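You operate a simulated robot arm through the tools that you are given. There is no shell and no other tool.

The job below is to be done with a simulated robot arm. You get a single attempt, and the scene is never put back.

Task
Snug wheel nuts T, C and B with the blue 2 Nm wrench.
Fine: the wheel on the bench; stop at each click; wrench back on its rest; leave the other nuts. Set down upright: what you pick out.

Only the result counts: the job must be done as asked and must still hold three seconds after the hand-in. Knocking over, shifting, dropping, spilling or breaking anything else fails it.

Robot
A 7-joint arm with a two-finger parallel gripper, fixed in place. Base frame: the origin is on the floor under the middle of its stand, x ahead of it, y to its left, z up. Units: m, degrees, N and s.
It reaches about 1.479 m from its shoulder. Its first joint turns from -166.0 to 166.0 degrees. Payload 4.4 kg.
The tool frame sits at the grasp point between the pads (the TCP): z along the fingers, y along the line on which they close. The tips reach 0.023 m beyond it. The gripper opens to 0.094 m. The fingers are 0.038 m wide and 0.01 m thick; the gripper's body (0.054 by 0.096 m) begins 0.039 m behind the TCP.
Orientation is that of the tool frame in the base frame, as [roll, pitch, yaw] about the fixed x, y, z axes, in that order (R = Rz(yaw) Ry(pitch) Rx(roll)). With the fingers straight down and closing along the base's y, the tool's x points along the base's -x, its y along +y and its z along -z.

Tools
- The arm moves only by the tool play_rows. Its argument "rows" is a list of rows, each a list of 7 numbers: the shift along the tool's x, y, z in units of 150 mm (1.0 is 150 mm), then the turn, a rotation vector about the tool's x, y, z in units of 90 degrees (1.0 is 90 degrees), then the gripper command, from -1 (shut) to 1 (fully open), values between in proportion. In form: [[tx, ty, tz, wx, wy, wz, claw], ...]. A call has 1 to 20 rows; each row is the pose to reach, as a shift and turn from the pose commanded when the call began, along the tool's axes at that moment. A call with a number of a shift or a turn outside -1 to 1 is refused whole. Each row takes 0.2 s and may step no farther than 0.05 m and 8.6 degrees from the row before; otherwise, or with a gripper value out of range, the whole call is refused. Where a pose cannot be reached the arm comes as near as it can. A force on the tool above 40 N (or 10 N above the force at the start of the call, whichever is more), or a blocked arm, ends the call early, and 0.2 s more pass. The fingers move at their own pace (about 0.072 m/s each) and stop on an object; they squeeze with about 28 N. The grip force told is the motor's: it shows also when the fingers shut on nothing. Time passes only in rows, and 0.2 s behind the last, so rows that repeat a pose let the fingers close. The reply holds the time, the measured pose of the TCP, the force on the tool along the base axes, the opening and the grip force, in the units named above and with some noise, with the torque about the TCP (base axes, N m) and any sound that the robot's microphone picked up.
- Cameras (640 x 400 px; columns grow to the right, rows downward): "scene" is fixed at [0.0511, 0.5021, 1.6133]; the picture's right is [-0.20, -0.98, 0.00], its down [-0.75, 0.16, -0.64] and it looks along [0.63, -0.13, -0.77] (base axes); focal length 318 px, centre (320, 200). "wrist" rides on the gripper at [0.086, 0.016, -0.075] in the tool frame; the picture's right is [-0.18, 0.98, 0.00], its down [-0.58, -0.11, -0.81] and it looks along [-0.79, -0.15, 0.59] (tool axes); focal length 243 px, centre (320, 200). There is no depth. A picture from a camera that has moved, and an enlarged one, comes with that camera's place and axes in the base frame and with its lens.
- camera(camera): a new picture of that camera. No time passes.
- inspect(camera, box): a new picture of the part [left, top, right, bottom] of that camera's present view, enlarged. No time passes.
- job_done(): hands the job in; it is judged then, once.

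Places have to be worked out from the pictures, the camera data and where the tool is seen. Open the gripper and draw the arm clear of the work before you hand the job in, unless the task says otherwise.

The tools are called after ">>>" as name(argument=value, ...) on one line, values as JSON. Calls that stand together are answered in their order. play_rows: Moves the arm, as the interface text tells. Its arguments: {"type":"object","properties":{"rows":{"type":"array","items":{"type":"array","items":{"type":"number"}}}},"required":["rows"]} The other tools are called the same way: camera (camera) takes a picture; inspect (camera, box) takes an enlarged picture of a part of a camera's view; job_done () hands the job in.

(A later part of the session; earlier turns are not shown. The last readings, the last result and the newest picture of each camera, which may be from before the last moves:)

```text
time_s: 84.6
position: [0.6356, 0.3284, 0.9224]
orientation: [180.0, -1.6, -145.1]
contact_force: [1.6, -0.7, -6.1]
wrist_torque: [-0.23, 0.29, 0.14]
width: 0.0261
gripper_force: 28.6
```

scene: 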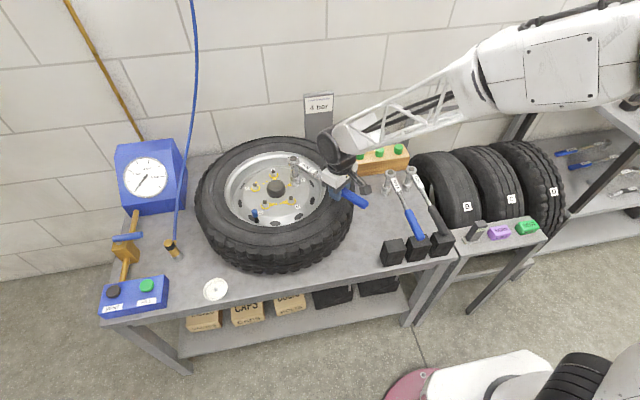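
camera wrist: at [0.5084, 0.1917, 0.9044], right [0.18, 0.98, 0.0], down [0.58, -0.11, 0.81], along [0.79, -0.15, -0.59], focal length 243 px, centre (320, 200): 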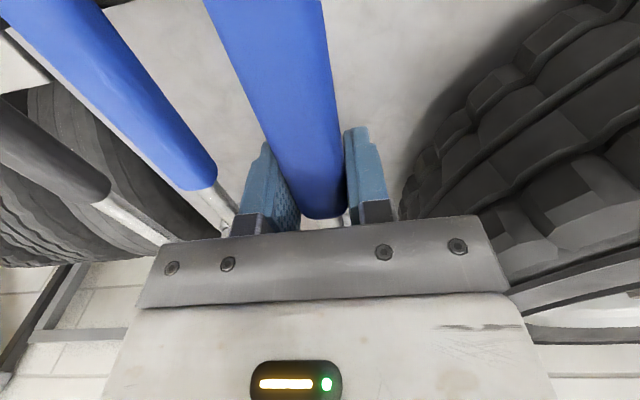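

A small torque (~0.3 Nm) may be returning. One more 0.7° step to tell backlash from decoupling.

>>> play_rows(rows=[[0, 0.0075, 0, -0.0001, 0, 0.0039, -1], [-0.0001, 0.015, 0, -0.0002, 0, 0.0078, -1]])

>>> inspect(camera="scene", box=[282, 166, 314, 186])

```text
time_s: 85.2
position: [0.6336, 0.3308, 0.9225]
orientation: [179.8, -1.7, -145.7]
contact_force: [0.4, -0.1, -5.4]
wrist_torque: [-0.17, 0.18, 0.69]
width: 0.026
gripper_force: 28.3
```

```text
16.00 times, centred on (298, 176) of scene
camera zoom: at [0.0511, 0.5021, 1.6133], right [-0.2, -0.98, 0.0], down [-0.75, 0.16, -0.64], along [0.63, -0.13, -0.77], focal length 5089 px, centre (672, 584)
```

zoom: 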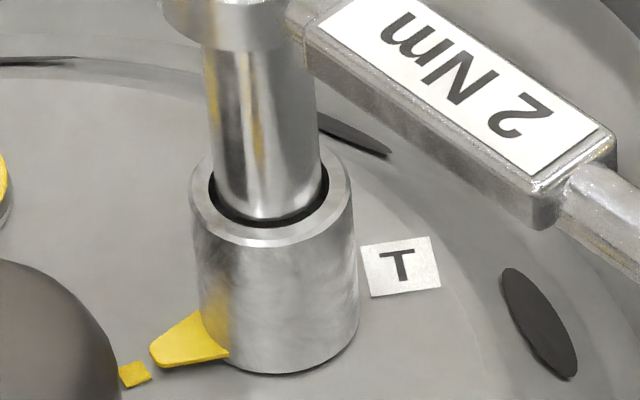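

The drive picked up again after about 5° of free travel while the nut stayed put. Recomputing heights from the already-tight D/M pair, T's pointer (~108.7°) is now right on its mark (~110°, hub direction). The release came at ~2.0 Nm, which matches the wrench tripping, so I treat T as snug. I'm backing off to unload.

>>> play_rows(rows=[[-0.0002, -0.0214, 0, 0.0003, 0, -0.0111, -1], [-0.0007, -0.0428, 0, 0.0006, 0, -0.0222, -1], [-0.0012, -0.0535, 0, 0.0008, 0, -0.0278, -1], [-0.0012, -0.0535, 0, 0.0008, 0, -0.0278, -1]])

>>> inspect(camera="scene", box=[282, 166, 314, 186])

```text
time_s: 86.2
position: [0.6376, 0.3237, 0.9231]
orientation: [179.9, -1.7, -143.3]
contact_force: [-1.1, 0.1, -4.4]
wrist_torque: [-0.03, 0.14, 0.1]
width: 0.026
gripper_force: 28.0
```

```text
16.00 times, centred on (298, 176) of scene
camera zoom: at [0.0511, 0.5021, 1.6133], right [-0.2, -0.98, 0.0], down [-0.75, 0.16, -0.64], along [0.63, -0.13, -0.77], focal length 5089 px, centre (672, 584)
```

zoom: 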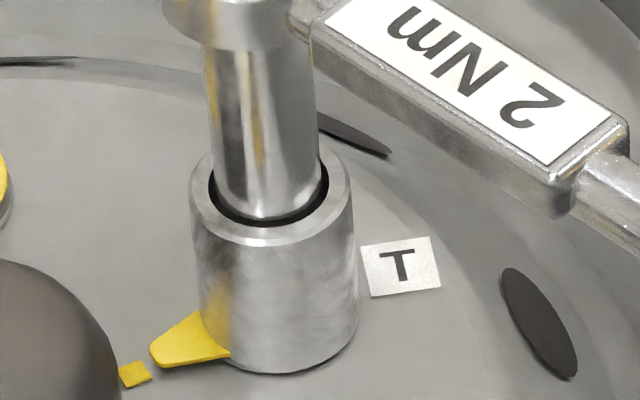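

The wrench is unloaded. Lifting straight up off T, slowly at first.

>>> play_rows(rows=[[0.0008, 0, -0.03, 0, 0, 0, -1], [0.0017, 0, -0.06, 0, 0, 0, -1], [0.0028, 0, -0.1, 0, 0, 0, -1], [0.0042, 0, -0.15, 0, 0, 0, -1], [0.007, 0, -0.25, 0, 0, 0, -1], [0.0112, 0, -0.4, 0, 0, 0, -1], [0.0168, 0, -0.6, 0, 0, 0, -1], [0.0196, 0, -0.7, 0, 0, 0, -1], [0.0196, 0, -0.7, 0, 0, 0, -1]])

>>> inspect(camera="scene", box=[240, 155, 320, 205])

>>> inspect(camera="scene", box=[240, 110, 368, 190])

```text
time_s: 88.2
position: [0.6372, 0.3224, 1.0273]
orientation: [179.9, -1.8, -143.3]
contact_force: [0.2, -0.4, -5.9]
wrist_torque: [-0.28, 0.37, 0.01]
width: 0.0257
gripper_force: 27.8
```

```text
8.00 times, centred on (280, 180) of scene
camera zoom: at [0.0511, 0.5021, 1.6133], right [-0.2, -0.98, 0.0], down [-0.75, 0.16, -0.64], along [0.63, -0.13, -0.77], focal length 2545 px, centre (640, 360)
```

zoom: 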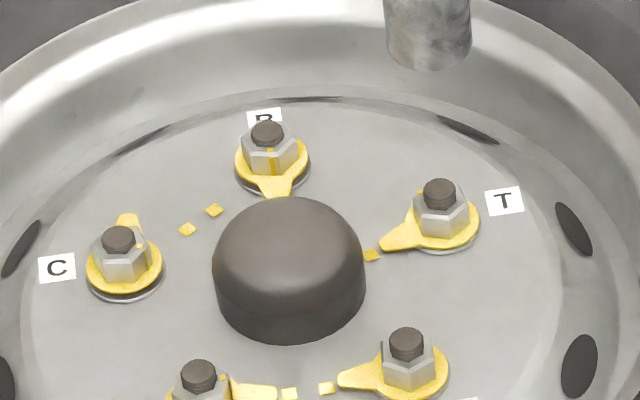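

```text
5.00 times, centred on (304, 150) of scene
camera zoom: at [0.0511, 0.5021, 1.6133], right [-0.2, -0.98, 0.0], down [-0.75, 0.16, -0.64], along [0.63, -0.13, -0.77], focal length 1590 px, centre (400, 450)
```

zoom: 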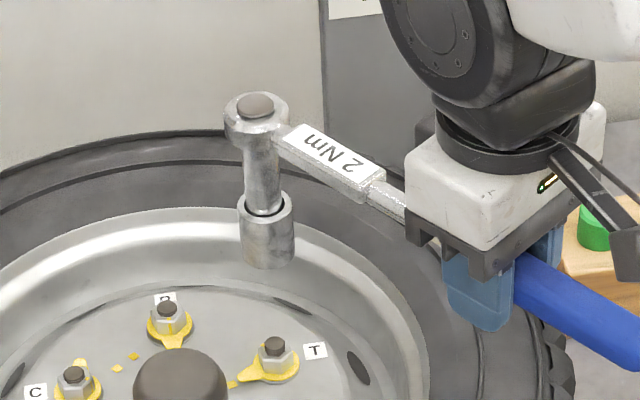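

T's pointer now sits on its mark just like M's and D's. Next is C: its pointer is at about −6° and must reach about −54° (pointing toward B). From the phase learned on T, I'll seat at yaw ≈ −72°. Moving there in two stages at height.

>>> play_rows(rows=[[-0.116, -0.0375, -0.0032, 0.0018, 0, -0.0663, -1], [-0.231, -0.075, -0.0065, 0.0037, 0, -0.1326, -1], [-0.347, -0.1125, -0.0097, 0.0055, 0, -0.1989, -1], [-0.463, -0.15, -0.013, 0.0074, 0, -0.2652, -1], [-0.578, -0.1875, -0.0162, 0.0092, 0, -0.3315, -1], [-0.694, -0.225, -0.0194, 0.0111, 0, -0.3978, -1], [-0.694, -0.225, -0.0194, 0.0111, 0, -0.3978, -1]])

```text
time_s: 89.8
position: [0.7426, 0.3604, 1.0261]
orientation: [179.9, -1.5, -107.3]
contact_force: [-0.4, 1.3, -6.9]
wrist_torque: [-0.45, 0.12, 0.02]
width: 0.026
gripper_force: 28.0
```

Halfway there with the wrench still level. Completing the move so the head hovers over C at yaw ≈ −72°.

>>> play_rows(rows=[[-0.068, -0.0973, -0.0019, 0.0018, 0, -0.0659, -1], [-0.136, -0.1947, -0.0038, 0.0037, 0, -0.1319, -1], [-0.204, -0.292, -0.0057, 0.0055, 0, -0.1978, -1], [-0.272, -0.3893, -0.0076, 0.0074, 0, -0.2637, -1], [-0.34, -0.4867, -0.0095, 0.0092, 0, -0.3297, -1], [-0.4075, -0.584, -0.0114, 0.0111, 0, -0.3956, -1], [-0.4075, -0.584, -0.0114, 0.0111, 0, -0.3956, -1], [-0.4075, -0.584, -0.0114, 0.0111, 0, -0.3956, -1]])

>>> inspect(camera="scene", box=[220, 110, 348, 190])

>>> camera(camera="scene")

```text
time_s: 91.6
position: [0.8441, 0.391, 1.0267]
orientation: [-180.0, -1.6, -71.8]
contact_force: [0.8, 0.1, -5.7]
wrist_torque: [-0.45, -0.14, 0.02]
width: 0.026
gripper_force: 28.1
```

```text
5.00 times, centred on (284, 150) of scene
camera zoom: at [0.0511, 0.5021, 1.6133], right [-0.2, -0.98, 0.0], down [-0.75, 0.16, -0.64], along [0.63, -0.13, -0.77], focal length 1590 px, centre (500, 450)
```

zoom: 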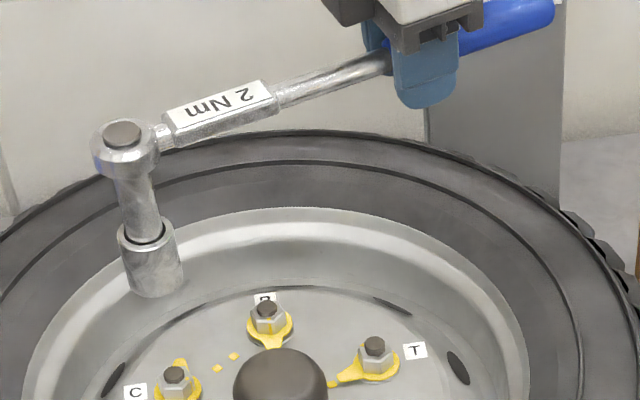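

```text
taken
```

scene: 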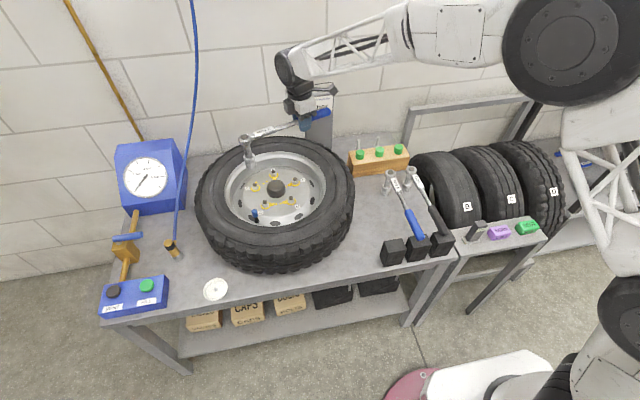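

The head is over C and vertical. Lowering 70 mm for a direct comparison with C's bolt.

>>> play_rows(rows=[[-0.0034, 0, 0.12, 0, 0, 0, -1], [-0.0067, 0, 0.24, 0, 0, 0, -1], [-0.0101, 0, 0.36, 0, 0, 0, -1], [-0.0123, 0, 0.44, 0, 0, 0, -1], [-0.0131, 0, 0.467, 0, 0, 0, -1], [-0.0131, 0, 0.467, 0, 0, 0, -1]])

>>> inspect(camera="scene", box=[232, 150, 296, 190])

```text
time_s: 93.0
position: [0.8439, 0.3907, 0.9563]
orientation: [179.8, -1.6, -71.9]
contact_force: [0.2, -0.2, -6.0]
wrist_torque: [-0.46, -0.12, 0.0]
width: 0.0259
gripper_force: 28.3
```

```text
10.00 times, centred on (264, 170) of scene
camera zoom: at [0.0511, 0.5021, 1.6133], right [-0.2, -0.98, 0.0], down [-0.75, 0.16, -0.64], along [0.63, -0.13, -0.77], focal length 3181 px, centre (880, 500)
```

zoom: 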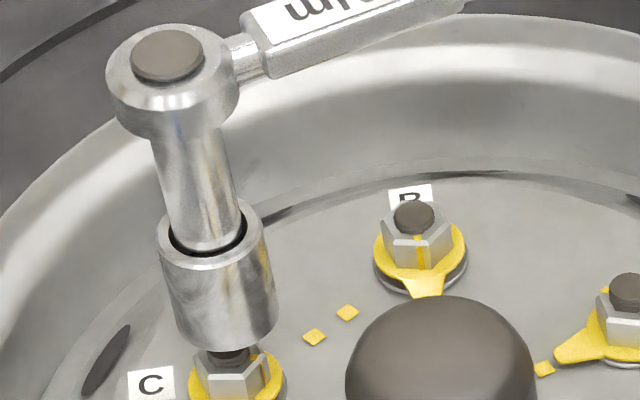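

The socket needs about −1.3 mm in x and +2.3 mm in y to sit on C. Applying that while lowering another 8 mm, still above the hex.

>>> play_rows(rows=[[-0.0085, 0.0016, 0, 0, 0, 0, -1], [-0.017, 0.0033, 0, 0, 0, 0, -1], [-0.0177, 0.0033, 0.025, 0, 0, 0, -1], [-0.0185, 0.0033, 0.053, 0, 0, 0, -1], [-0.0185, 0.0033, 0.053, 0, 0, 0, -1]])

>>> inspect(camera="scene", box=[239, 172, 271, 192])

>>> inspect(camera="scene", box=[232, 150, 264, 170])

```text
time_s: 94.2
position: [0.8423, 0.394, 0.949]
orientation: [179.8, -1.6, -71.8]
contact_force: [-0.9, -0.2, -5.6]
wrist_torque: [-0.43, -0.15, 0.01]
width: 0.0256
gripper_force: 27.5
```

```text
16.00 times, centred on (255, 182) of scene
camera zoom: at [0.0511, 0.5021, 1.6133], right [-0.2, -0.98, 0.0], down [-0.75, 0.16, -0.64], along [0.63, -0.13, -0.77], focal length 5089 px, centre (1360, 488)
```

zoom: 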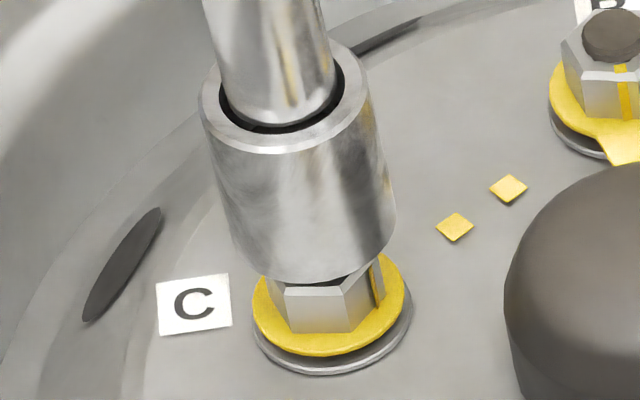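

```text
16.00 times, centred on (248, 160) of scene
camera zoom: at [0.0511, 0.5021, 1.6133], right [-0.2, -0.98, 0.0], down [-0.75, 0.16, -0.64], along [0.63, -0.13, -0.77], focal length 5089 px, centre (1472, 840)
```

zoom: 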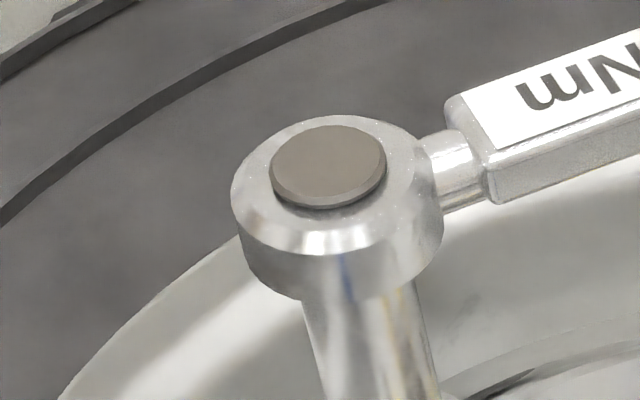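

Combining the image and TCP readings, the socket needs about +1.6 mm in x. I'll apply that, lower 6 mm, then proceed in fine steps.

>>> play_rows(rows=[[0.0033, -0.0101, 0, 0, 0, 0, -1], [0.0029, -0.0101, 0.013, 0, 0, 0, -1], [0.0026, -0.0101, 0.027, 0, 0, 0, -1], [0.0022, -0.0101, 0.04, 0, 0, 0, -1], [0.0022, -0.0101, 0.04, 0, 0, 0, -1]])

>>> inspect(camera="scene", box=[239, 172, 271, 192])

```text
time_s: 95.4
position: [0.8439, 0.394, 0.9431]
orientation: [179.9, -1.6, -71.8]
contact_force: [0.7, -0.8, -5.2]
wrist_torque: [-0.45, -0.18, 0.0]
width: 0.0261
gripper_force: 27.8
```

```text
16.00 times, centred on (255, 182) of scene
camera zoom: at [0.0511, 0.5021, 1.6133], right [-0.2, -0.98, 0.0], down [-0.75, 0.16, -0.64], along [0.63, -0.13, -0.77], focal length 5089 px, centre (1360, 488)
```

zoom: 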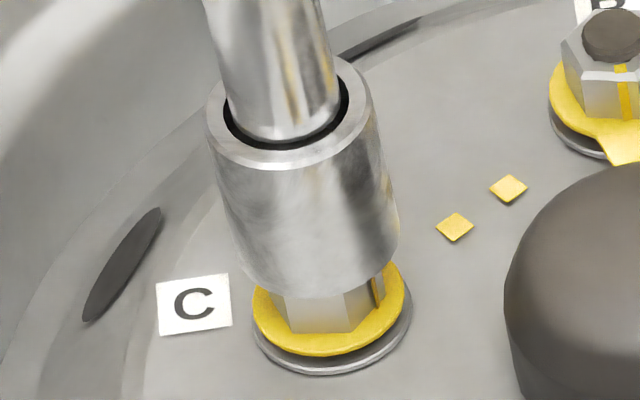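

The socket bottom projects within about 0.5 mm of C's axis. Lowering in fine steps.

>>> play_rows(rows=[[-0.0001, 0, 0.004, 0, 0, 0, -1], [-0.0002, 0, 0.008, 0, 0, 0, -1], [-0.0003, 0, 0.012, 0, 0, 0, -1], [-0.0004, 0, 0.016, 0, 0, 0, -1]])

```text
time_s: 96.4
position: [0.8443, 0.3945, 0.9416]
orientation: [179.8, -1.6, -71.7]
contact_force: [0.0, -0.4, -6.3]
wrist_torque: [-0.44, -0.15, -0.02]
width: 0.0258
gripper_force: 28.5
```

No contact. Continuing 2.4 mm in fine rows.

>>> play_rows(rows=[[-0.0001, 0, 0.004, 0, 0, 0, -1], [-0.0002, 0, 0.008, 0, 0, 0, -1], [-0.0003, 0, 0.012, 0, 0, 0, -1], [-0.0004, 0, 0.016, 0, 0, 0, -1]])

```text
time_s: 97.4
position: [0.8436, 0.3938, 0.9391]
orientation: [179.9, -1.6, -71.9]
contact_force: [-5.0, -4.6, 3.2]
wrist_torque: [0.82, 1.01, 1.08]
width: 0.026
gripper_force: 28.1
```

Contact: the push-back points to −x, −y, so the socket sits slightly too far +x/+y. I'll raise 2 mm, shift (−0.8, −0.9) mm and retry.

>>> play_rows(rows=[[0.0002, 0, -0.007, 0, 0, 0, -1], [0.0004, 0, -0.014, 0, 0, 0, -1], [0.0044, 0.007, -0.014, 0, 0, 0, -1], [0.0042, 0.007, -0.008, 0, 0, 0, -1], [0.0041, 0.007, -0.004, 0, 0, 0, -1], [0.004, 0.007, 0, 0, 0, 0, -1]])

```text
time_s: 98.8
position: [0.8436, 0.3939, 0.9384]
orientation: [179.9, -1.6, -71.9]
contact_force: [-1.0, 0.4, -2.7]
wrist_torque: [0.04, 0.16, 0.23]
width: 0.0259
gripper_force: 27.9
```

Now only a light contact with little side force, which suggests the hex phase is off rather than the position. I'll rise 25 mm and measure the hex orientations of C, T and B closely.

>>> play_rows(rows=[[0.0006, 0, -0.02, 0, 0, 0, -1], [0.0017, 0, -0.06, 0, 0, 0, -1], [0.0034, 0, -0.12, 0, 0, 0, -1], [0.005, 0, -0.18, 0, 0, 0, -1], [0.005, 0, -0.18, 0, 0, 0, -1]])

>>> inspect(camera="scene", box=[245, 177, 265, 193])

>>> inspect(camera="scene", box=[285, 173, 305, 189])

>>> inspect(camera="scene", box=[263, 166, 283, 182])

>>> inspect(camera="scene", box=[281, 194, 301, 210])

```text
time_s: 100.0
position: [0.8433, 0.3928, 0.9658]
orientation: [179.9, -1.6, -71.8]
contact_force: [0.2, -0.3, -5.6]
wrist_torque: [-0.39, -0.17, -0.01]
width: 0.026
gripper_force: 28.2
```

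```text
16.00 times, centred on (255, 185) of scene
camera zoom: at [0.0511, 0.5021, 1.6133], right [-0.2, -0.98, 0.0], down [-0.75, 0.16, -0.64], along [0.63, -0.13, -0.77], focal length 5089 px, centre (1360, 440)
```

zoom: 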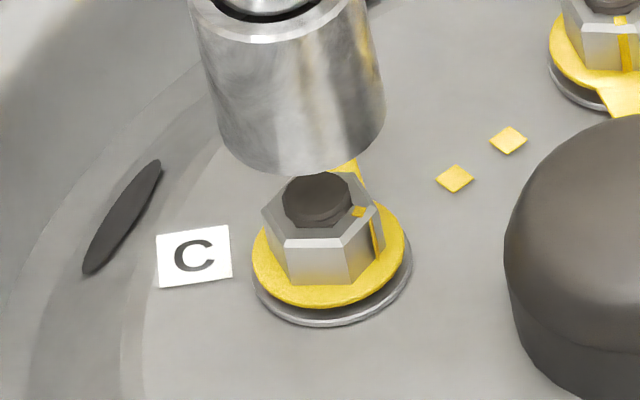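

```text
16.00 times, centred on (295, 181) of scene
camera zoom: at [0.0511, 0.5021, 1.6133], right [-0.2, -0.98, 0.0], down [-0.75, 0.16, -0.64], along [0.63, -0.13, -0.77], focal length 5089 px, centre (720, 504)
```

zoom: 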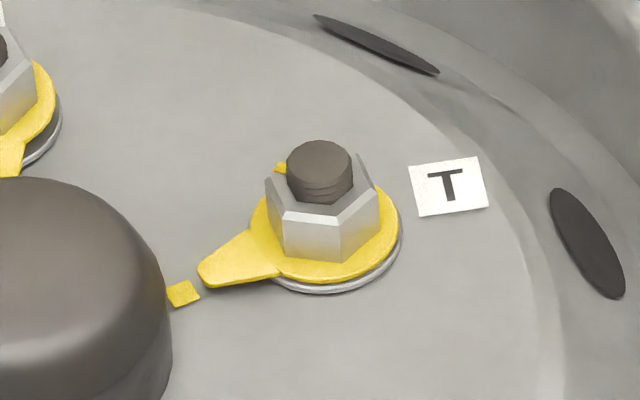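

```text
16.00 times, centred on (273, 174) of scene
camera zoom: at [0.0511, 0.5021, 1.6133], right [-0.2, -0.98, 0.0], down [-0.75, 0.16, -0.64], along [0.63, -0.13, -0.77], focal length 5089 px, centre (1072, 616)
```

zoom: 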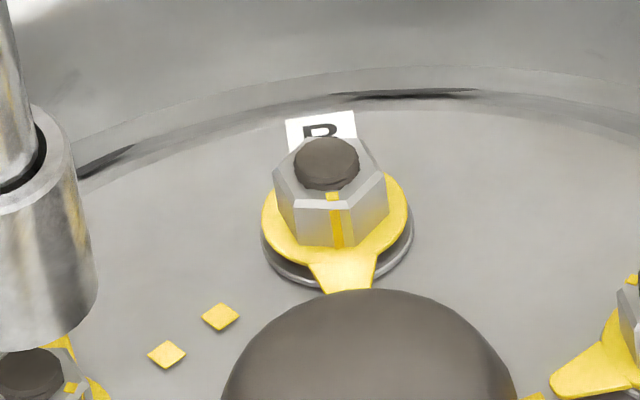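

```text
16.00 times, centred on (291, 202) of scene
camera zoom: at [0.0511, 0.5021, 1.6133], right [-0.2, -0.98, 0.0], down [-0.75, 0.16, -0.64], along [0.63, -0.13, -0.77], focal length 5089 px, centre (784, 168)
```

zoom: 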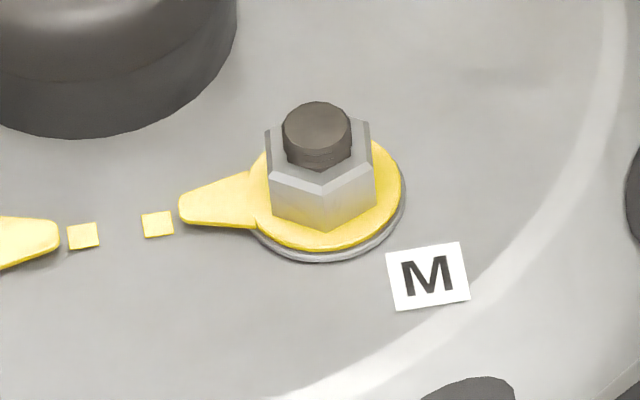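

The zoom shows the hexes clearly. I'll take closer crops to measure each hex's orientation.

>>> inspect(camera="scene", box=[251, 182, 259, 187])

>>> inspect(camera="scene", box=[291, 178, 299, 183])

>>> inspect(camera="scene", box=[269, 171, 277, 176])

```text
16.00 times, centred on (255, 184) of scene
camera zoom: at [0.0511, 0.5021, 1.6133], right [-0.2, -0.98, 0.0], down [-0.75, 0.16, -0.64], along [0.63, -0.13, -0.77], focal length 5089 px, centre (1360, 448)
```

zoom: 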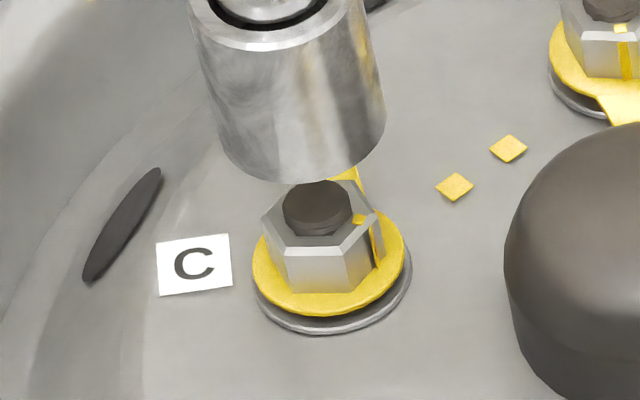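

```text
16.00 times, centred on (295, 180) of scene
camera zoom: at [0.0511, 0.5021, 1.6133], right [-0.2, -0.98, 0.0], down [-0.75, 0.16, -0.64], along [0.63, -0.13, -0.77], focal length 5089 px, centre (720, 512)
```

zoom: 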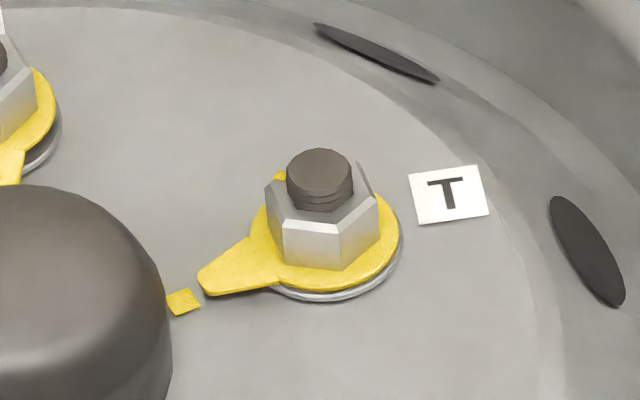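

```text
16.00 times, centred on (273, 174) of scene
camera zoom: at [0.0511, 0.5021, 1.6133], right [-0.2, -0.98, 0.0], down [-0.75, 0.16, -0.64], along [0.63, -0.13, -0.77], focal length 5089 px, centre (1072, 624)
```

zoom: 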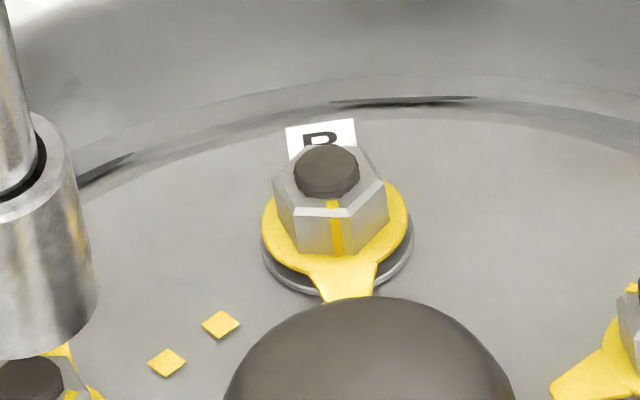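

From the hex edges: T's final face normal is ≈155°, giving a seating rule of yaw ≈ normal + 7° (mod 60). C's normal is ≈172°, so it needs yaw ≈ −61°, and B's ≈168° needs ≈ −65°. I'll swing +11° about C's axis at this height.

>>> play_rows(rows=[[-0.0026, -0.0794, 0, 0.0012, 0, -0.0415, -1], [-0.0104, -0.159, 0, 0.0023, 0, -0.083, -1], [-0.0234, -0.2383, 0, 0.0035, 0, -0.1244, -1], [-0.0234, -0.2383, 0, 0.0035, 0, -0.1244, -1], [-0.0234, -0.2383, 0, 0.0035, 0, -0.1244, -1]])

>>> inspect(camera="scene", box=[239, 170, 271, 190])

>>> inspect(camera="scene", box=[232, 148, 264, 168])

```text
time_s: 101.2
position: [0.8757, 0.4081, 0.965]
orientation: [179.9, -1.6, -60.5]
contact_force: [-0.1, 0.2, -6.4]
wrist_torque: [-0.41, -0.22, 0.0]
width: 0.0258
gripper_force: 27.9
```

```text
16.00 times, centred on (255, 180) of scene
camera zoom: at [0.0511, 0.5021, 1.6133], right [-0.2, -0.98, 0.0], down [-0.75, 0.16, -0.64], along [0.63, -0.13, -0.77], focal length 5089 px, centre (1360, 520)
```

zoom: 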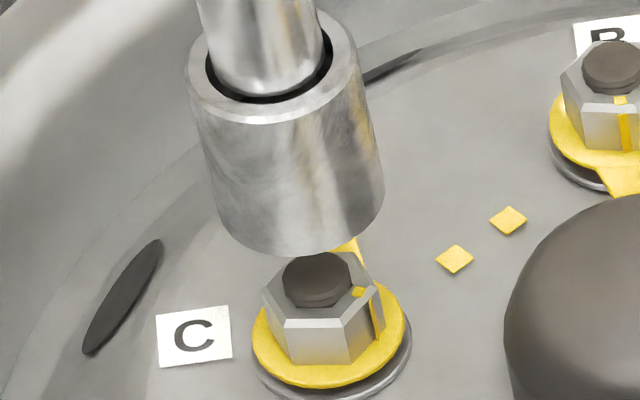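

```text
16.00 times, centred on (248, 158) of scene
camera zoom: at [0.0511, 0.5021, 1.6133], right [-0.2, -0.98, 0.0], down [-0.75, 0.16, -0.64], along [0.63, -0.13, -0.77], focal length 5089 px, centre (1472, 872)
```

zoom: 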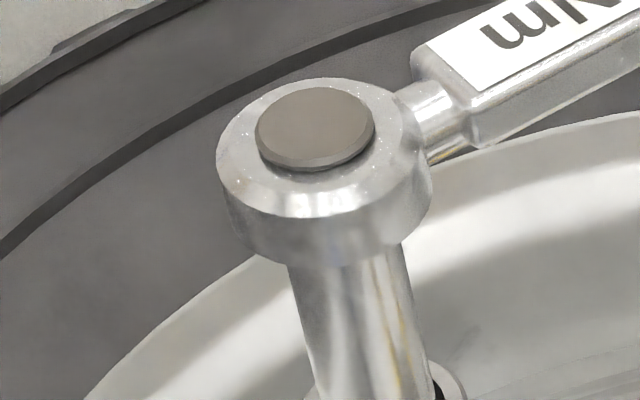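

The image shows the socket centred on C within about 0.5 mm and vertical. I'll make a tiny correction, lower 20 mm, then proceed in fine steps.

>>> play_rows(rows=[[0.003, -0.001, 0.03, 0, 0, 0, -1], [0.0021, -0.001, 0.06, 0, 0, 0, -1], [0.0012, -0.001, 0.09, 0, 0, 0, -1], [0.0003, -0.001, 0.12, 0, 0, 0, -1], [0, -0.001, 0.133, 0, 0, 0, -1], [0, -0.001, 0.133, 0, 0, 0, -1]])

>>> play_rows(rows=[[-0.0001, 0, 0.004, 0, 0, 0, -1], [-0.0002, 0, 0.008, 0, 0, 0, -1], [-0.0003, 0, 0.012, 0, 0, 0, -1], [-0.0004, 0, 0.016, 0, 0, 0, -1]])

```text
time_s: 102.6
position: [0.8767, 0.4066, 0.9455]
orientation: [179.9, -1.6, -60.6]
contact_force: [-0.1, 0.0, -5.8]
wrist_torque: [-0.41, -0.21, 0.02]
width: 0.0258
gripper_force: 27.5
```

```text
time_s: 103.6
position: [0.8761, 0.4063, 0.9427]
orientation: [-180.0, -1.6, -60.6]
contact_force: [-0.1, -0.2, -6.2]
wrist_torque: [-0.42, -0.22, 0.03]
width: 0.0259
gripper_force: 28.1
```

No contact so far. Continuing in 0.6 mm rows.

>>> play_rows(rows=[[-0.0001, 0, 0.004, 0, 0, 0, -1], [-0.0002, 0, 0.008, 0, 0, 0, -1], [-0.0003, 0, 0.012, 0, 0, 0, -1], [-0.0004, 0, 0.016, 0, 0, 0, -1]])

```text
time_s: 104.6
position: [0.8772, 0.406, 0.9413]
orientation: [179.9, -1.5, -60.5]
contact_force: [0.5, 0.5, -5.5]
wrist_torque: [-0.43, -0.24, -0.03]
width: 0.0262
gripper_force: 27.7
```

>>> play_rows(rows=[[-0.0001, 0, 0.004, 0, 0, 0, -1], [-0.0002, 0, 0.008, 0, 0, 0, -1], [-0.0003, 0, 0.012, 0, 0, 0, -1], [-0.0004, 0, 0.016, 0, 0, 0, -1]])

>>> inspect(camera="scene", box=[239, 172, 271, 192])

```text
time_s: 105.6
position: [0.8766, 0.4067, 0.9379]
orientation: [-180.0, -1.5, -60.7]
contact_force: [-4.4, 1.2, 1.5]
wrist_torque: [0.8, 0.84, 0.51]
width: 0.0259
gripper_force: 27.9
```

```text
16.00 times, centred on (255, 182) of scene
camera zoom: at [0.0511, 0.5021, 1.6133], right [-0.2, -0.98, 0.0], down [-0.75, 0.16, -0.64], along [0.63, -0.13, -0.77], focal length 5089 px, centre (1360, 488)
```

zoom: 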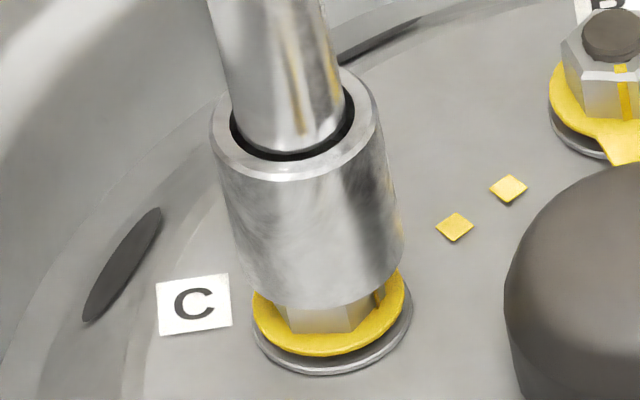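

Light contact pushing toward −x. I'll raise 1.5 mm, shift −1 mm in x and +0.3 mm in y, and lower again.

>>> play_rows(rows=[[0.0001, 0, -0.005, 0, 0, 0, -1], [0.0003, 0, -0.01, 0, 0, 0, -1], [-0.0047, 0.0048, -0.01, 0, 0, 0, -1], [-0.0049, 0.0048, -0.005, 0, 0, 0, -1], [-0.005, 0.0048, -0.002, 0, 0, 0, -1], [-0.005, 0.0048, 0, 0, 0, 0, -1]])

```text
time_s: 107.0
position: [0.8748, 0.4065, 0.9375]
orientation: [179.9, -1.5, -60.6]
contact_force: [0.2, 0.5, -5.1]
wrist_torque: [-0.38, -0.21, 0.04]
width: 0.0259
gripper_force: 27.9
```

The contact vanished at the same height. Continuing down in fine steps.

>>> play_rows(rows=[[-0.0001, 0, 0.004, 0, 0, 0, -1], [-0.0002, 0, 0.008, 0, 0, 0, -1], [-0.0003, 0, 0.012, 0, 0, 0, -1], [-0.0004, 0, 0.016, 0, 0, 0, -1]])

```text
time_s: 108.0
position: [0.8759, 0.4064, 0.9359]
orientation: [179.9, -1.6, -60.6]
contact_force: [-0.7, -0.3, -5.9]
wrist_torque: [-0.43, -0.23, 0.0]
width: 0.0256
gripper_force: 28.6
```

Still free, so the socket is passing the hex top. Continuing 3 mm more.

>>> play_rows(rows=[[-0.0001, 0, 0.004, 0, 0, 0, -1], [-0.0002, 0, 0.008, 0, 0, 0, -1], [-0.0003, 0, 0.012, 0, 0, 0, -1], [-0.0004, 0, 0.016, 0, 0, 0, -1], [-0.0006, 0, 0.02, 0, 0, 0, -1]])

>>> inspect(camera="scene", box=[239, 172, 271, 192])

```text
time_s: 109.2
position: [0.8753, 0.4066, 0.9329]
orientation: [179.9, -1.6, -60.6]
contact_force: [-0.4, 0.3, -6.7]
wrist_torque: [-0.39, -0.24, 0.01]
width: 0.0259
gripper_force: 27.8
```

```text
16.00 times, centred on (255, 182) of scene
camera zoom: at [0.0511, 0.5021, 1.6133], right [-0.2, -0.98, 0.0], down [-0.75, 0.16, -0.64], along [0.63, -0.13, -0.77], focal length 5089 px, centre (1360, 488)
```

zoom: 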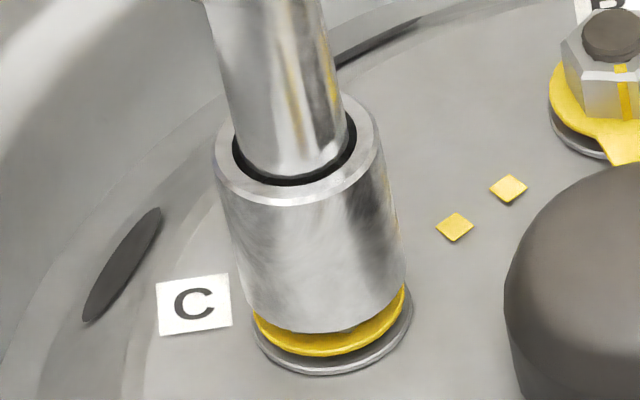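

The socket is over C's hex with no load. Lowering about 6 mm more toward the seat.

>>> play_rows(rows=[[-0.0001, 0, 0.005, 0, 0, 0, -1], [-0.0003, 0, 0.01, 0, 0, 0, -1], [-0.0004, 0, 0.015, 0, 0, 0, -1], [-0.0005, 0, 0.02, 0, 0, 0, -1], [-0.0007, 0, 0.025, 0, 0, 0, -1], [-0.0008, 0, 0.03, 0, 0, 0, -1], [-0.0009, 0, 0.035, 0, 0, 0, -1], [-0.001, 0, 0.038, 0, 0, 0, -1]])

>>> inspect(camera="scene", box=[239, 172, 271, 192])

```text
time_s: 111.0
position: [0.8755, 0.4072, 0.9272]
orientation: [179.9, -1.6, -60.6]
contact_force: [-1.2, 0.8, -5.0]
wrist_torque: [-0.31, -0.11, 0.12]
width: 0.026
gripper_force: 28.4
```

```text
16.00 times, centred on (255, 182) of scene
camera zoom: at [0.0511, 0.5021, 1.6133], right [-0.2, -0.98, 0.0], down [-0.75, 0.16, -0.64], along [0.63, -0.13, -0.77], focal length 5089 px, centre (1360, 488)
```

zoom: 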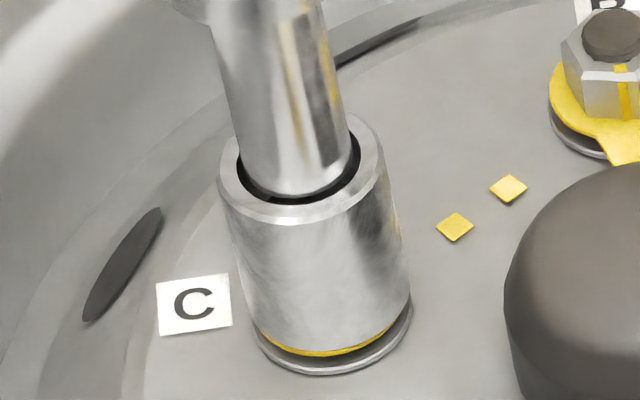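

C's socket is nearly seated and unloaded. Lowering 1 mm and beginning the clockwise turn with 12° in 3° rows.

>>> play_rows(rows=[[-0.0001, 0, 0.003, 0, 0, 0, -1], [-0.0002, 0, 0.006, 0, 0, 0, -1], [-0.0019, 0.0642, 0.006, -0.0009, 0, 0.0333, -1], [-0.0069, 0.1282, 0.006, -0.0019, 0, 0.0667, -1], [-0.0153, 0.1919, 0.006, -0.0028, 0, 0.1, -1], [-0.027, 0.255, 0.006, -0.0037, 0, 0.1333, -1]])

>>> inspect(camera="scene", box=[239, 172, 271, 192])

```text
time_s: 112.4
position: [0.8396, 0.3915, 0.9261]
orientation: [179.9, -1.6, -72.7]
contact_force: [0.4, -0.2, -6.2]
wrist_torque: [-0.45, -0.16, 0.5]
width: 0.0261
gripper_force: 28.1
```

```text
16.00 times, centred on (255, 182) of scene
camera zoom: at [0.0511, 0.5021, 1.6133], right [-0.2, -0.98, 0.0], down [-0.75, 0.16, -0.64], along [0.63, -0.13, -0.77], focal length 5089 px, centre (1360, 488)
```

zoom: 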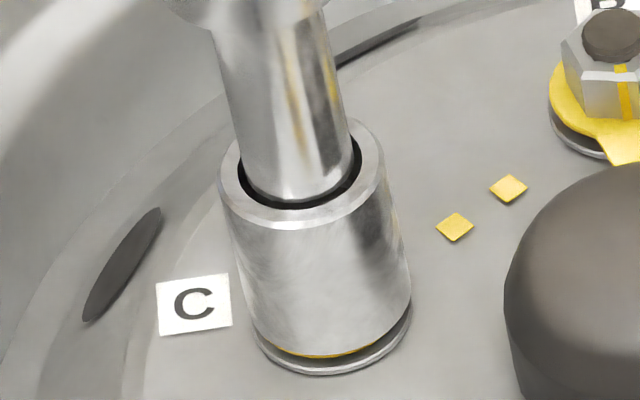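

The drive is engaged with Mz ≈ 0.5 Nm and no side load. Continuing another 12°.

>>> play_rows(rows=[[-0.0017, 0.0642, 0.001, -0.0009, 0, 0.0333, -1], [-0.0067, 0.1282, 0.002, -0.0019, 0, 0.0667, -1], [-0.0151, 0.1919, 0.003, -0.0028, 0, 0.1, -1], [-0.0268, 0.255, 0.004, -0.0037, 0, 0.1333, -1]])

>>> inspect(camera="scene", box=[239, 172, 271, 192])

```text
time_s: 113.4
position: [0.8028, 0.385, 0.9243]
orientation: [-180.0, -1.7, -84.6]
contact_force: [-0.9, 1.2, -5.7]
wrist_torque: [-0.27, 0.09, 0.95]
width: 0.0257
gripper_force: 28.4
```

```text
16.00 times, centred on (255, 182) of scene
camera zoom: at [0.0511, 0.5021, 1.6133], right [-0.2, -0.98, 0.0], down [-0.75, 0.16, -0.64], along [0.63, -0.13, -0.77], focal length 5089 px, centre (1360, 488)
```

zoom: 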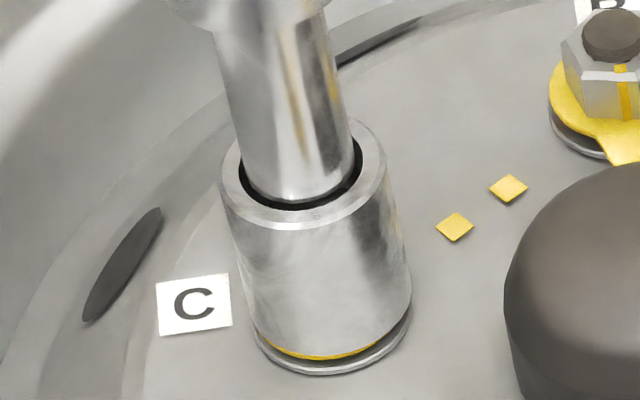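

Total rotation on C is about 24° at roughly 0.8–0.95 Nm. Continuing 8° in 2° rows.

>>> play_rows(rows=[[-0.0007, 0.0428, 0.001, -0.0006, 0, 0.0222, -1], [-0.003, 0.0856, 0.002, -0.0012, 0, 0.0444, -1], [-0.0067, 0.1282, 0.003, -0.0019, 0, 0.0667, -1], [-0.0119, 0.1707, 0.004, -0.0025, 0, 0.0889, -1]])

>>> inspect(camera="scene", box=[239, 172, 271, 192])

```text
time_s: 114.4
position: [0.7771, 0.3834, 0.9249]
orientation: [179.9, -1.5, -92.7]
contact_force: [-0.4, -0.1, -5.5]
wrist_torque: [-0.44, 0.02, 1.12]
width: 0.0259
gripper_force: 28.5
```

```text
16.00 times, centred on (255, 182) of scene
camera zoom: at [0.0511, 0.5021, 1.6133], right [-0.2, -0.98, 0.0], down [-0.75, 0.16, -0.64], along [0.63, -0.13, -0.77], focal length 5089 px, centre (1360, 488)
```

zoom: 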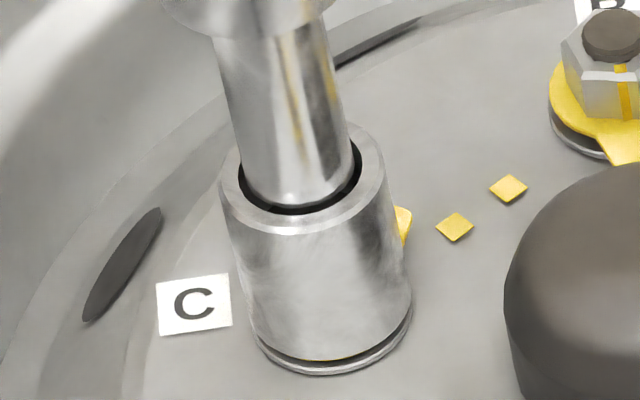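

C's pointer has emerged at the right side heading for its mark; torque ≈ 1.1 Nm. Continuing 4° in 1° rows.

>>> play_rows(rows=[[-0.0002, 0.0214, 0, -0.0003, 0, 0.0111, -1], [-0.0007, 0.0428, 0, -0.0006, 0, 0.0222, -1], [-0.0017, 0.0642, 0.001, -0.0009, 0, 0.0333, -1], [-0.003, 0.0856, 0.001, -0.0012, 0, 0.0444, -1]])

>>> inspect(camera="scene", box=[239, 172, 271, 192])

```text
time_s: 115.4
position: [0.7648, 0.385, 0.9245]
orientation: [180.0, -1.6, -96.6]
contact_force: [-0.4, -0.2, -5.8]
wrist_torque: [-0.48, 0.06, 1.38]
width: 0.0262
gripper_force: 28.6
```

```text
16.00 times, centred on (255, 182) of scene
camera zoom: at [0.0511, 0.5021, 1.6133], right [-0.2, -0.98, 0.0], down [-0.75, 0.16, -0.64], along [0.63, -0.13, -0.77], focal length 5089 px, centre (1360, 488)
```

zoom: 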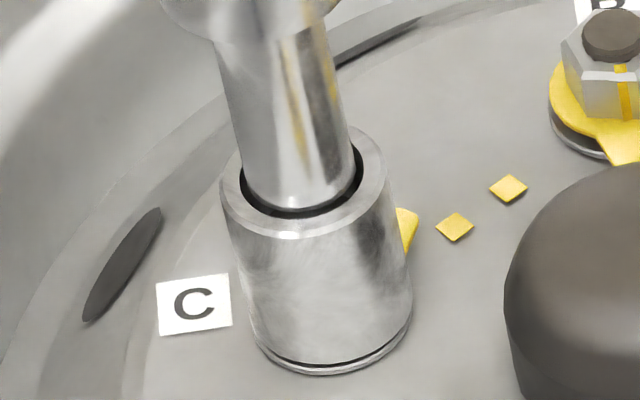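

Torque ≈ 1.3 Nm at 36°. Continuing 3°.

>>> play_rows(rows=[[-0.0002, 0.0214, 0, -0.0003, 0, 0.0111, -1], [-0.0007, 0.0428, 0, -0.0006, 0, 0.0222, -1], [-0.0017, 0.0642, 0.001, -0.0009, 0, 0.0333, -1]])

>>> inspect(camera="scene", box=[239, 172, 271, 192])

```text
time_s: 116.2
position: [0.7549, 0.3858, 0.9241]
orientation: [179.9, -1.6, -99.6]
contact_force: [0.3, 0.9, -5.7]
wrist_torque: [-0.44, 0.05, 1.47]
width: 0.0261
gripper_force: 28.1
```

```text
16.00 times, centred on (255, 182) of scene
camera zoom: at [0.0511, 0.5021, 1.6133], right [-0.2, -0.98, 0.0], down [-0.75, 0.16, -0.64], along [0.63, -0.13, -0.77], focal length 5089 px, centre (1360, 488)
```

zoom: 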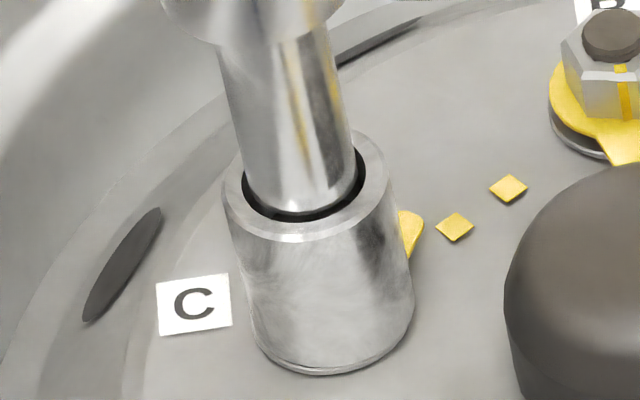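

Torque ≈ 1.5 Nm at 39°. I'll advance 2°.

>>> play_rows(rows=[[-0.0001, 0.0143, 0, -0.0002, 0, 0.0074, -1], [-0.0003, 0.0286, 0, -0.0004, 0, 0.0148, -1], [-0.0007, 0.0428, 0, -0.0006, 0, 0.0222, -1]])

```text
time_s: 117.0
position: [0.7481, 0.3874, 0.9251]
orientation: [-180.0, -1.6, -101.6]
contact_force: [3.1, 2.0, -6.4]
wrist_torque: [-0.51, -0.19, 1.0]
width: 0.0261
gripper_force: 28.4
```

Torque ≈ 1.5 Nm. Advancing 1.5° in 0.5° rows.

>>> play_rows(rows=[[0, 0.0107, 0, -0.0002, 0, 0.0056, -1], [-0.0002, 0.0214, 0, -0.0003, 0, 0.0111, -1], [-0.0004, 0.0321, 0, -0.0005, 0, 0.0167, -1]])

>>> inspect(camera="scene", box=[239, 172, 271, 192])

```text
time_s: 117.8
position: [0.742, 0.3884, 0.9246]
orientation: [179.9, -1.6, -103.2]
contact_force: [3.0, 0.1, -6.8]
wrist_torque: [-0.41, -0.21, 1.09]
width: 0.0261
gripper_force: 28.3
```

```text
16.00 times, centred on (255, 182) of scene
camera zoom: at [0.0511, 0.5021, 1.6133], right [-0.2, -0.98, 0.0], down [-0.75, 0.16, -0.64], along [0.63, -0.13, -0.77], focal length 5089 px, centre (1360, 488)
```

zoom: 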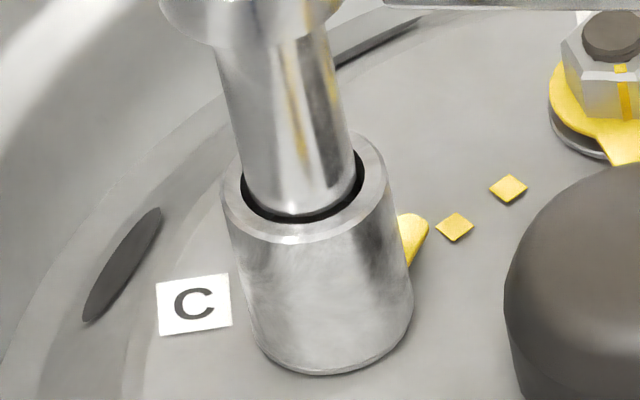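

Torque ≈ 1.6 Nm at 42.6°, and the pointer is nearly at its mark. Advancing 1°.

>>> play_rows(rows=[[0, 0.0107, 0, -0.0002, 0, 0.0056, -1], [-0.0002, 0.0214, 0, -0.0003, 0, 0.0111, -1]])

```text
time_s: 118.4
position: [0.7403, 0.3883, 0.9249]
orientation: [179.9, -1.6, -104.3]
contact_force: [4.5, 4.5, -8.2]
wrist_torque: [-0.4, -0.36, 0.79]
width: 0.0264
gripper_force: 27.8
```

>>> play_rows(rows=[[0, 0.0107, 0, -0.0002, 0, 0.0056, -1], [-0.0002, 0.0214, 0, -0.0003, 0, 0.0111, -1]])

>>> inspect(camera="scene", box=[239, 172, 271, 192])

```text
time_s: 119.0
position: [0.7387, 0.3897, 0.9246]
orientation: [179.8, -1.7, -105.0]
contact_force: [4.4, 5.4, -6.8]
wrist_torque: [-0.27, -0.2, 1.07]
width: 0.0264
gripper_force: 28.2
```

```text
16.00 times, centred on (255, 182) of scene
camera zoom: at [0.0511, 0.5021, 1.6133], right [-0.2, -0.98, 0.0], down [-0.75, 0.16, -0.64], along [0.63, -0.13, -0.77], focal length 5089 px, centre (1360, 488)
```

zoom: 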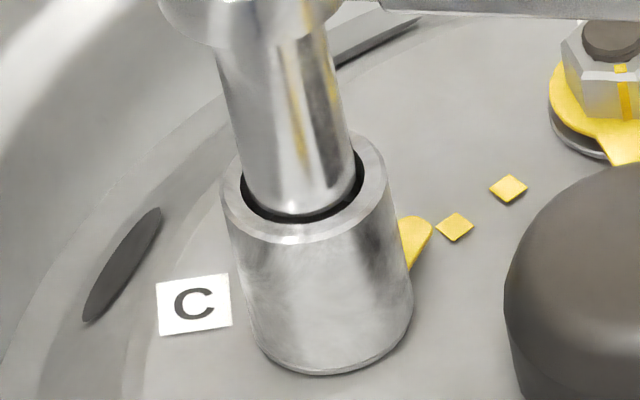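

Torque ≈ 1.6 Nm with some radial pull. I'll ease 0.45 mm toward the nut and advance 1°.

>>> play_rows(rows=[[-0.003, 0.0107, 0, -0.0002, 0, 0.0056, -1], [-0.0032, 0.0214, 0, -0.0003, 0, 0.0111, -1]])

```text
time_s: 119.6
position: [0.7361, 0.3899, 0.924]
orientation: [179.9, -1.6, -106.1]
contact_force: [2.8, -2.4, -6.2]
wrist_torque: [-0.7, -0.13, 1.04]
width: 0.0264
gripper_force: 27.6
```

Radial pull relieved; torque ≈ 1.66 Nm. Advancing 1°.

>>> play_rows(rows=[[0, 0.0107, 0, -0.0002, 0, 0.0056, -1], [-0.0002, 0.0214, 0, -0.0003, 0, 0.0111, -1]])

>>> inspect(camera="scene", box=[239, 172, 271, 192])

```text
time_s: 120.2
position: [0.7306, 0.3929, 0.9245]
orientation: [179.9, -1.6, -107.2]
contact_force: [3.4, -3.0, -6.8]
wrist_torque: [-0.82, -0.09, 0.93]
width: 0.0264
gripper_force: 28.3
```

```text
16.00 times, centred on (255, 182) of scene
camera zoom: at [0.0511, 0.5021, 1.6133], right [-0.2, -0.98, 0.0], down [-0.75, 0.16, -0.64], along [0.63, -0.13, -0.77], focal length 5089 px, centre (1360, 488)
```

zoom: 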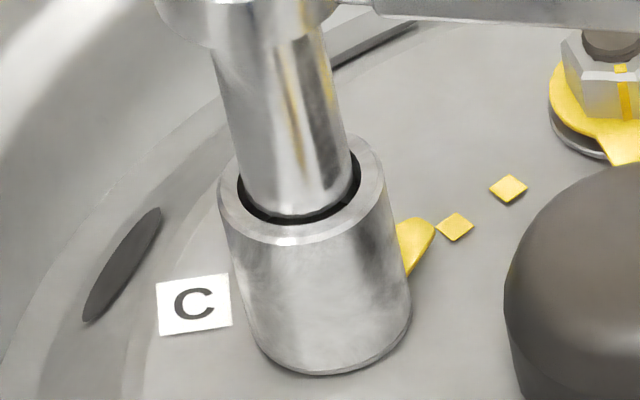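

Torque ≈ 1.7 Nm. Advancing another 1°.

>>> play_rows(rows=[[0, 0.0107, 0, -0.0002, 0, 0.0056, -1], [-0.0002, 0.0214, 0, -0.0003, 0, 0.0111, -1]])

```text
time_s: 120.8
position: [0.7275, 0.3925, 0.9247]
orientation: [179.9, -1.6, -108.1]
contact_force: [4.2, -2.4, -7.0]
wrist_torque: [-0.87, -0.15, 0.88]
width: 0.0263
gripper_force: 28.3
```

>>> play_rows(rows=[[0, 0.0107, 0, -0.0002, 0, 0.0056, -1], [-0.0002, 0.0214, 0, -0.0003, 0, 0.0111, -1]])

>>> inspect(camera="scene", box=[232, 148, 296, 188])

```text
time_s: 121.4
position: [0.7261, 0.3942, 0.9237]
orientation: [179.9, -1.5, -109.1]
contact_force: [4.8, -2.2, -7.4]
wrist_torque: [-0.7, -0.18, 0.98]
width: 0.0263
gripper_force: 27.6
```

```text
10.00 times, centred on (264, 168) of scene
camera zoom: at [0.0511, 0.5021, 1.6133], right [-0.2, -0.98, 0.0], down [-0.75, 0.16, -0.64], along [0.63, -0.13, -0.77], focal length 3181 px, centre (880, 520)
```

zoom: 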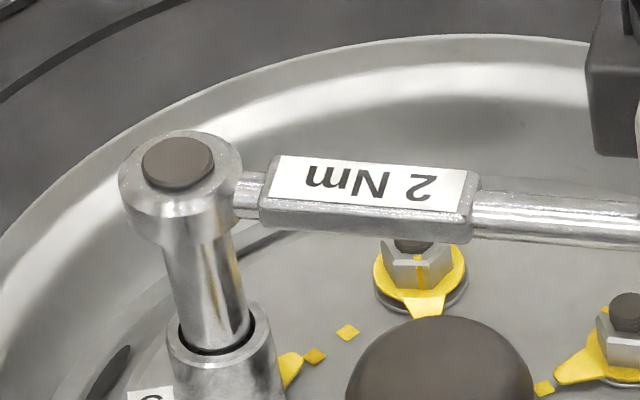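

Torque ≈ 1.95 Nm with the pointer meeting its mark; the click should be imminent. Advancing in 0.5° steps.

>>> play_rows(rows=[[0, 0.0107, 0, -0.0002, 0, 0.0056, -1]])

```text
time_s: 121.8
position: [0.724, 0.3941, 0.9255]
orientation: [180.0, -1.6, -109.5]
contact_force: [4.8, 0.1, -6.1]
wrist_torque: [-0.45, -0.32, 1.02]
width: 0.0261
gripper_force: 27.8
```

>>> play_rows(rows=[[0, 0.0107, 0, -0.0002, 0, 0.0056, -1]])

```text
time_s: 122.2
position: [0.722, 0.3965, 0.9246]
orientation: [179.9, -1.6, -110.2]
contact_force: [4.1, -1.3, -4.4]
wrist_torque: [-0.31, -0.28, 1.14]
width: 0.026
gripper_force: 28.0
```

Still ≈1.9 Nm, no click yet. Continuing 0.5°.

>>> play_rows(rows=[[0, 0.0107, 0, -0.0002, 0, 0.0056, -1]])

```text
time_s: 122.6
position: [0.7205, 0.3938, 0.9251]
orientation: [180.0, -1.6, -110.6]
contact_force: [4.4, -0.9, -4.3]
wrist_torque: [-0.29, -0.33, 1.04]
width: 0.0264
gripper_force: 27.7
```

>>> play_rows(rows=[[0, 0.0107, 0, -0.0002, 0, 0.0056, -1]])

>>> inspect(camera="scene", box=[239, 172, 271, 192])

```text
time_s: 123.0
position: [0.7185, 0.3952, 0.9242]
orientation: [180.0, -1.5, -111.0]
contact_force: [6.2, 0.3, -5.7]
wrist_torque: [-0.4, -0.32, 0.96]
width: 0.0265
gripper_force: 28.1
```

```text
16.00 times, centred on (255, 182) of scene
camera zoom: at [0.0511, 0.5021, 1.6133], right [-0.2, -0.98, 0.0], down [-0.75, 0.16, -0.64], along [0.63, -0.13, -0.77], focal length 5089 px, centre (1360, 488)
```

zoom: 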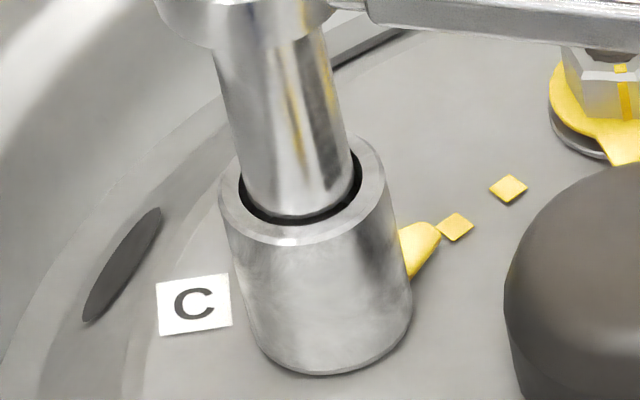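

Torque ≈ 2.0 Nm; accounting for the tag height, the pointer is about 1° short of its mark. Continuing in 0.5° steps.

>>> play_rows(rows=[[0, 0.0107, 0, -0.0002, 0, 0.0056, -1]])

```text
time_s: 123.4
position: [0.718, 0.3961, 0.9248]
orientation: [179.9, -1.6, -111.7]
contact_force: [3.2, -1.7, -6.1]
wrist_torque: [-0.44, -0.25, 1.17]
width: 0.0261
gripper_force: 27.8
```

>>> play_rows(rows=[[0, 0.0107, 0, -0.0002, 0, 0.0056, -1]])

```text
time_s: 123.8
position: [0.7165, 0.3964, 0.9237]
orientation: [179.9, -1.6, -112.2]
contact_force: [0.5, 1.0, -6.5]
wrist_torque: [-0.4, 0.19, 0.03]
width: 0.0255
gripper_force: 28.3
```

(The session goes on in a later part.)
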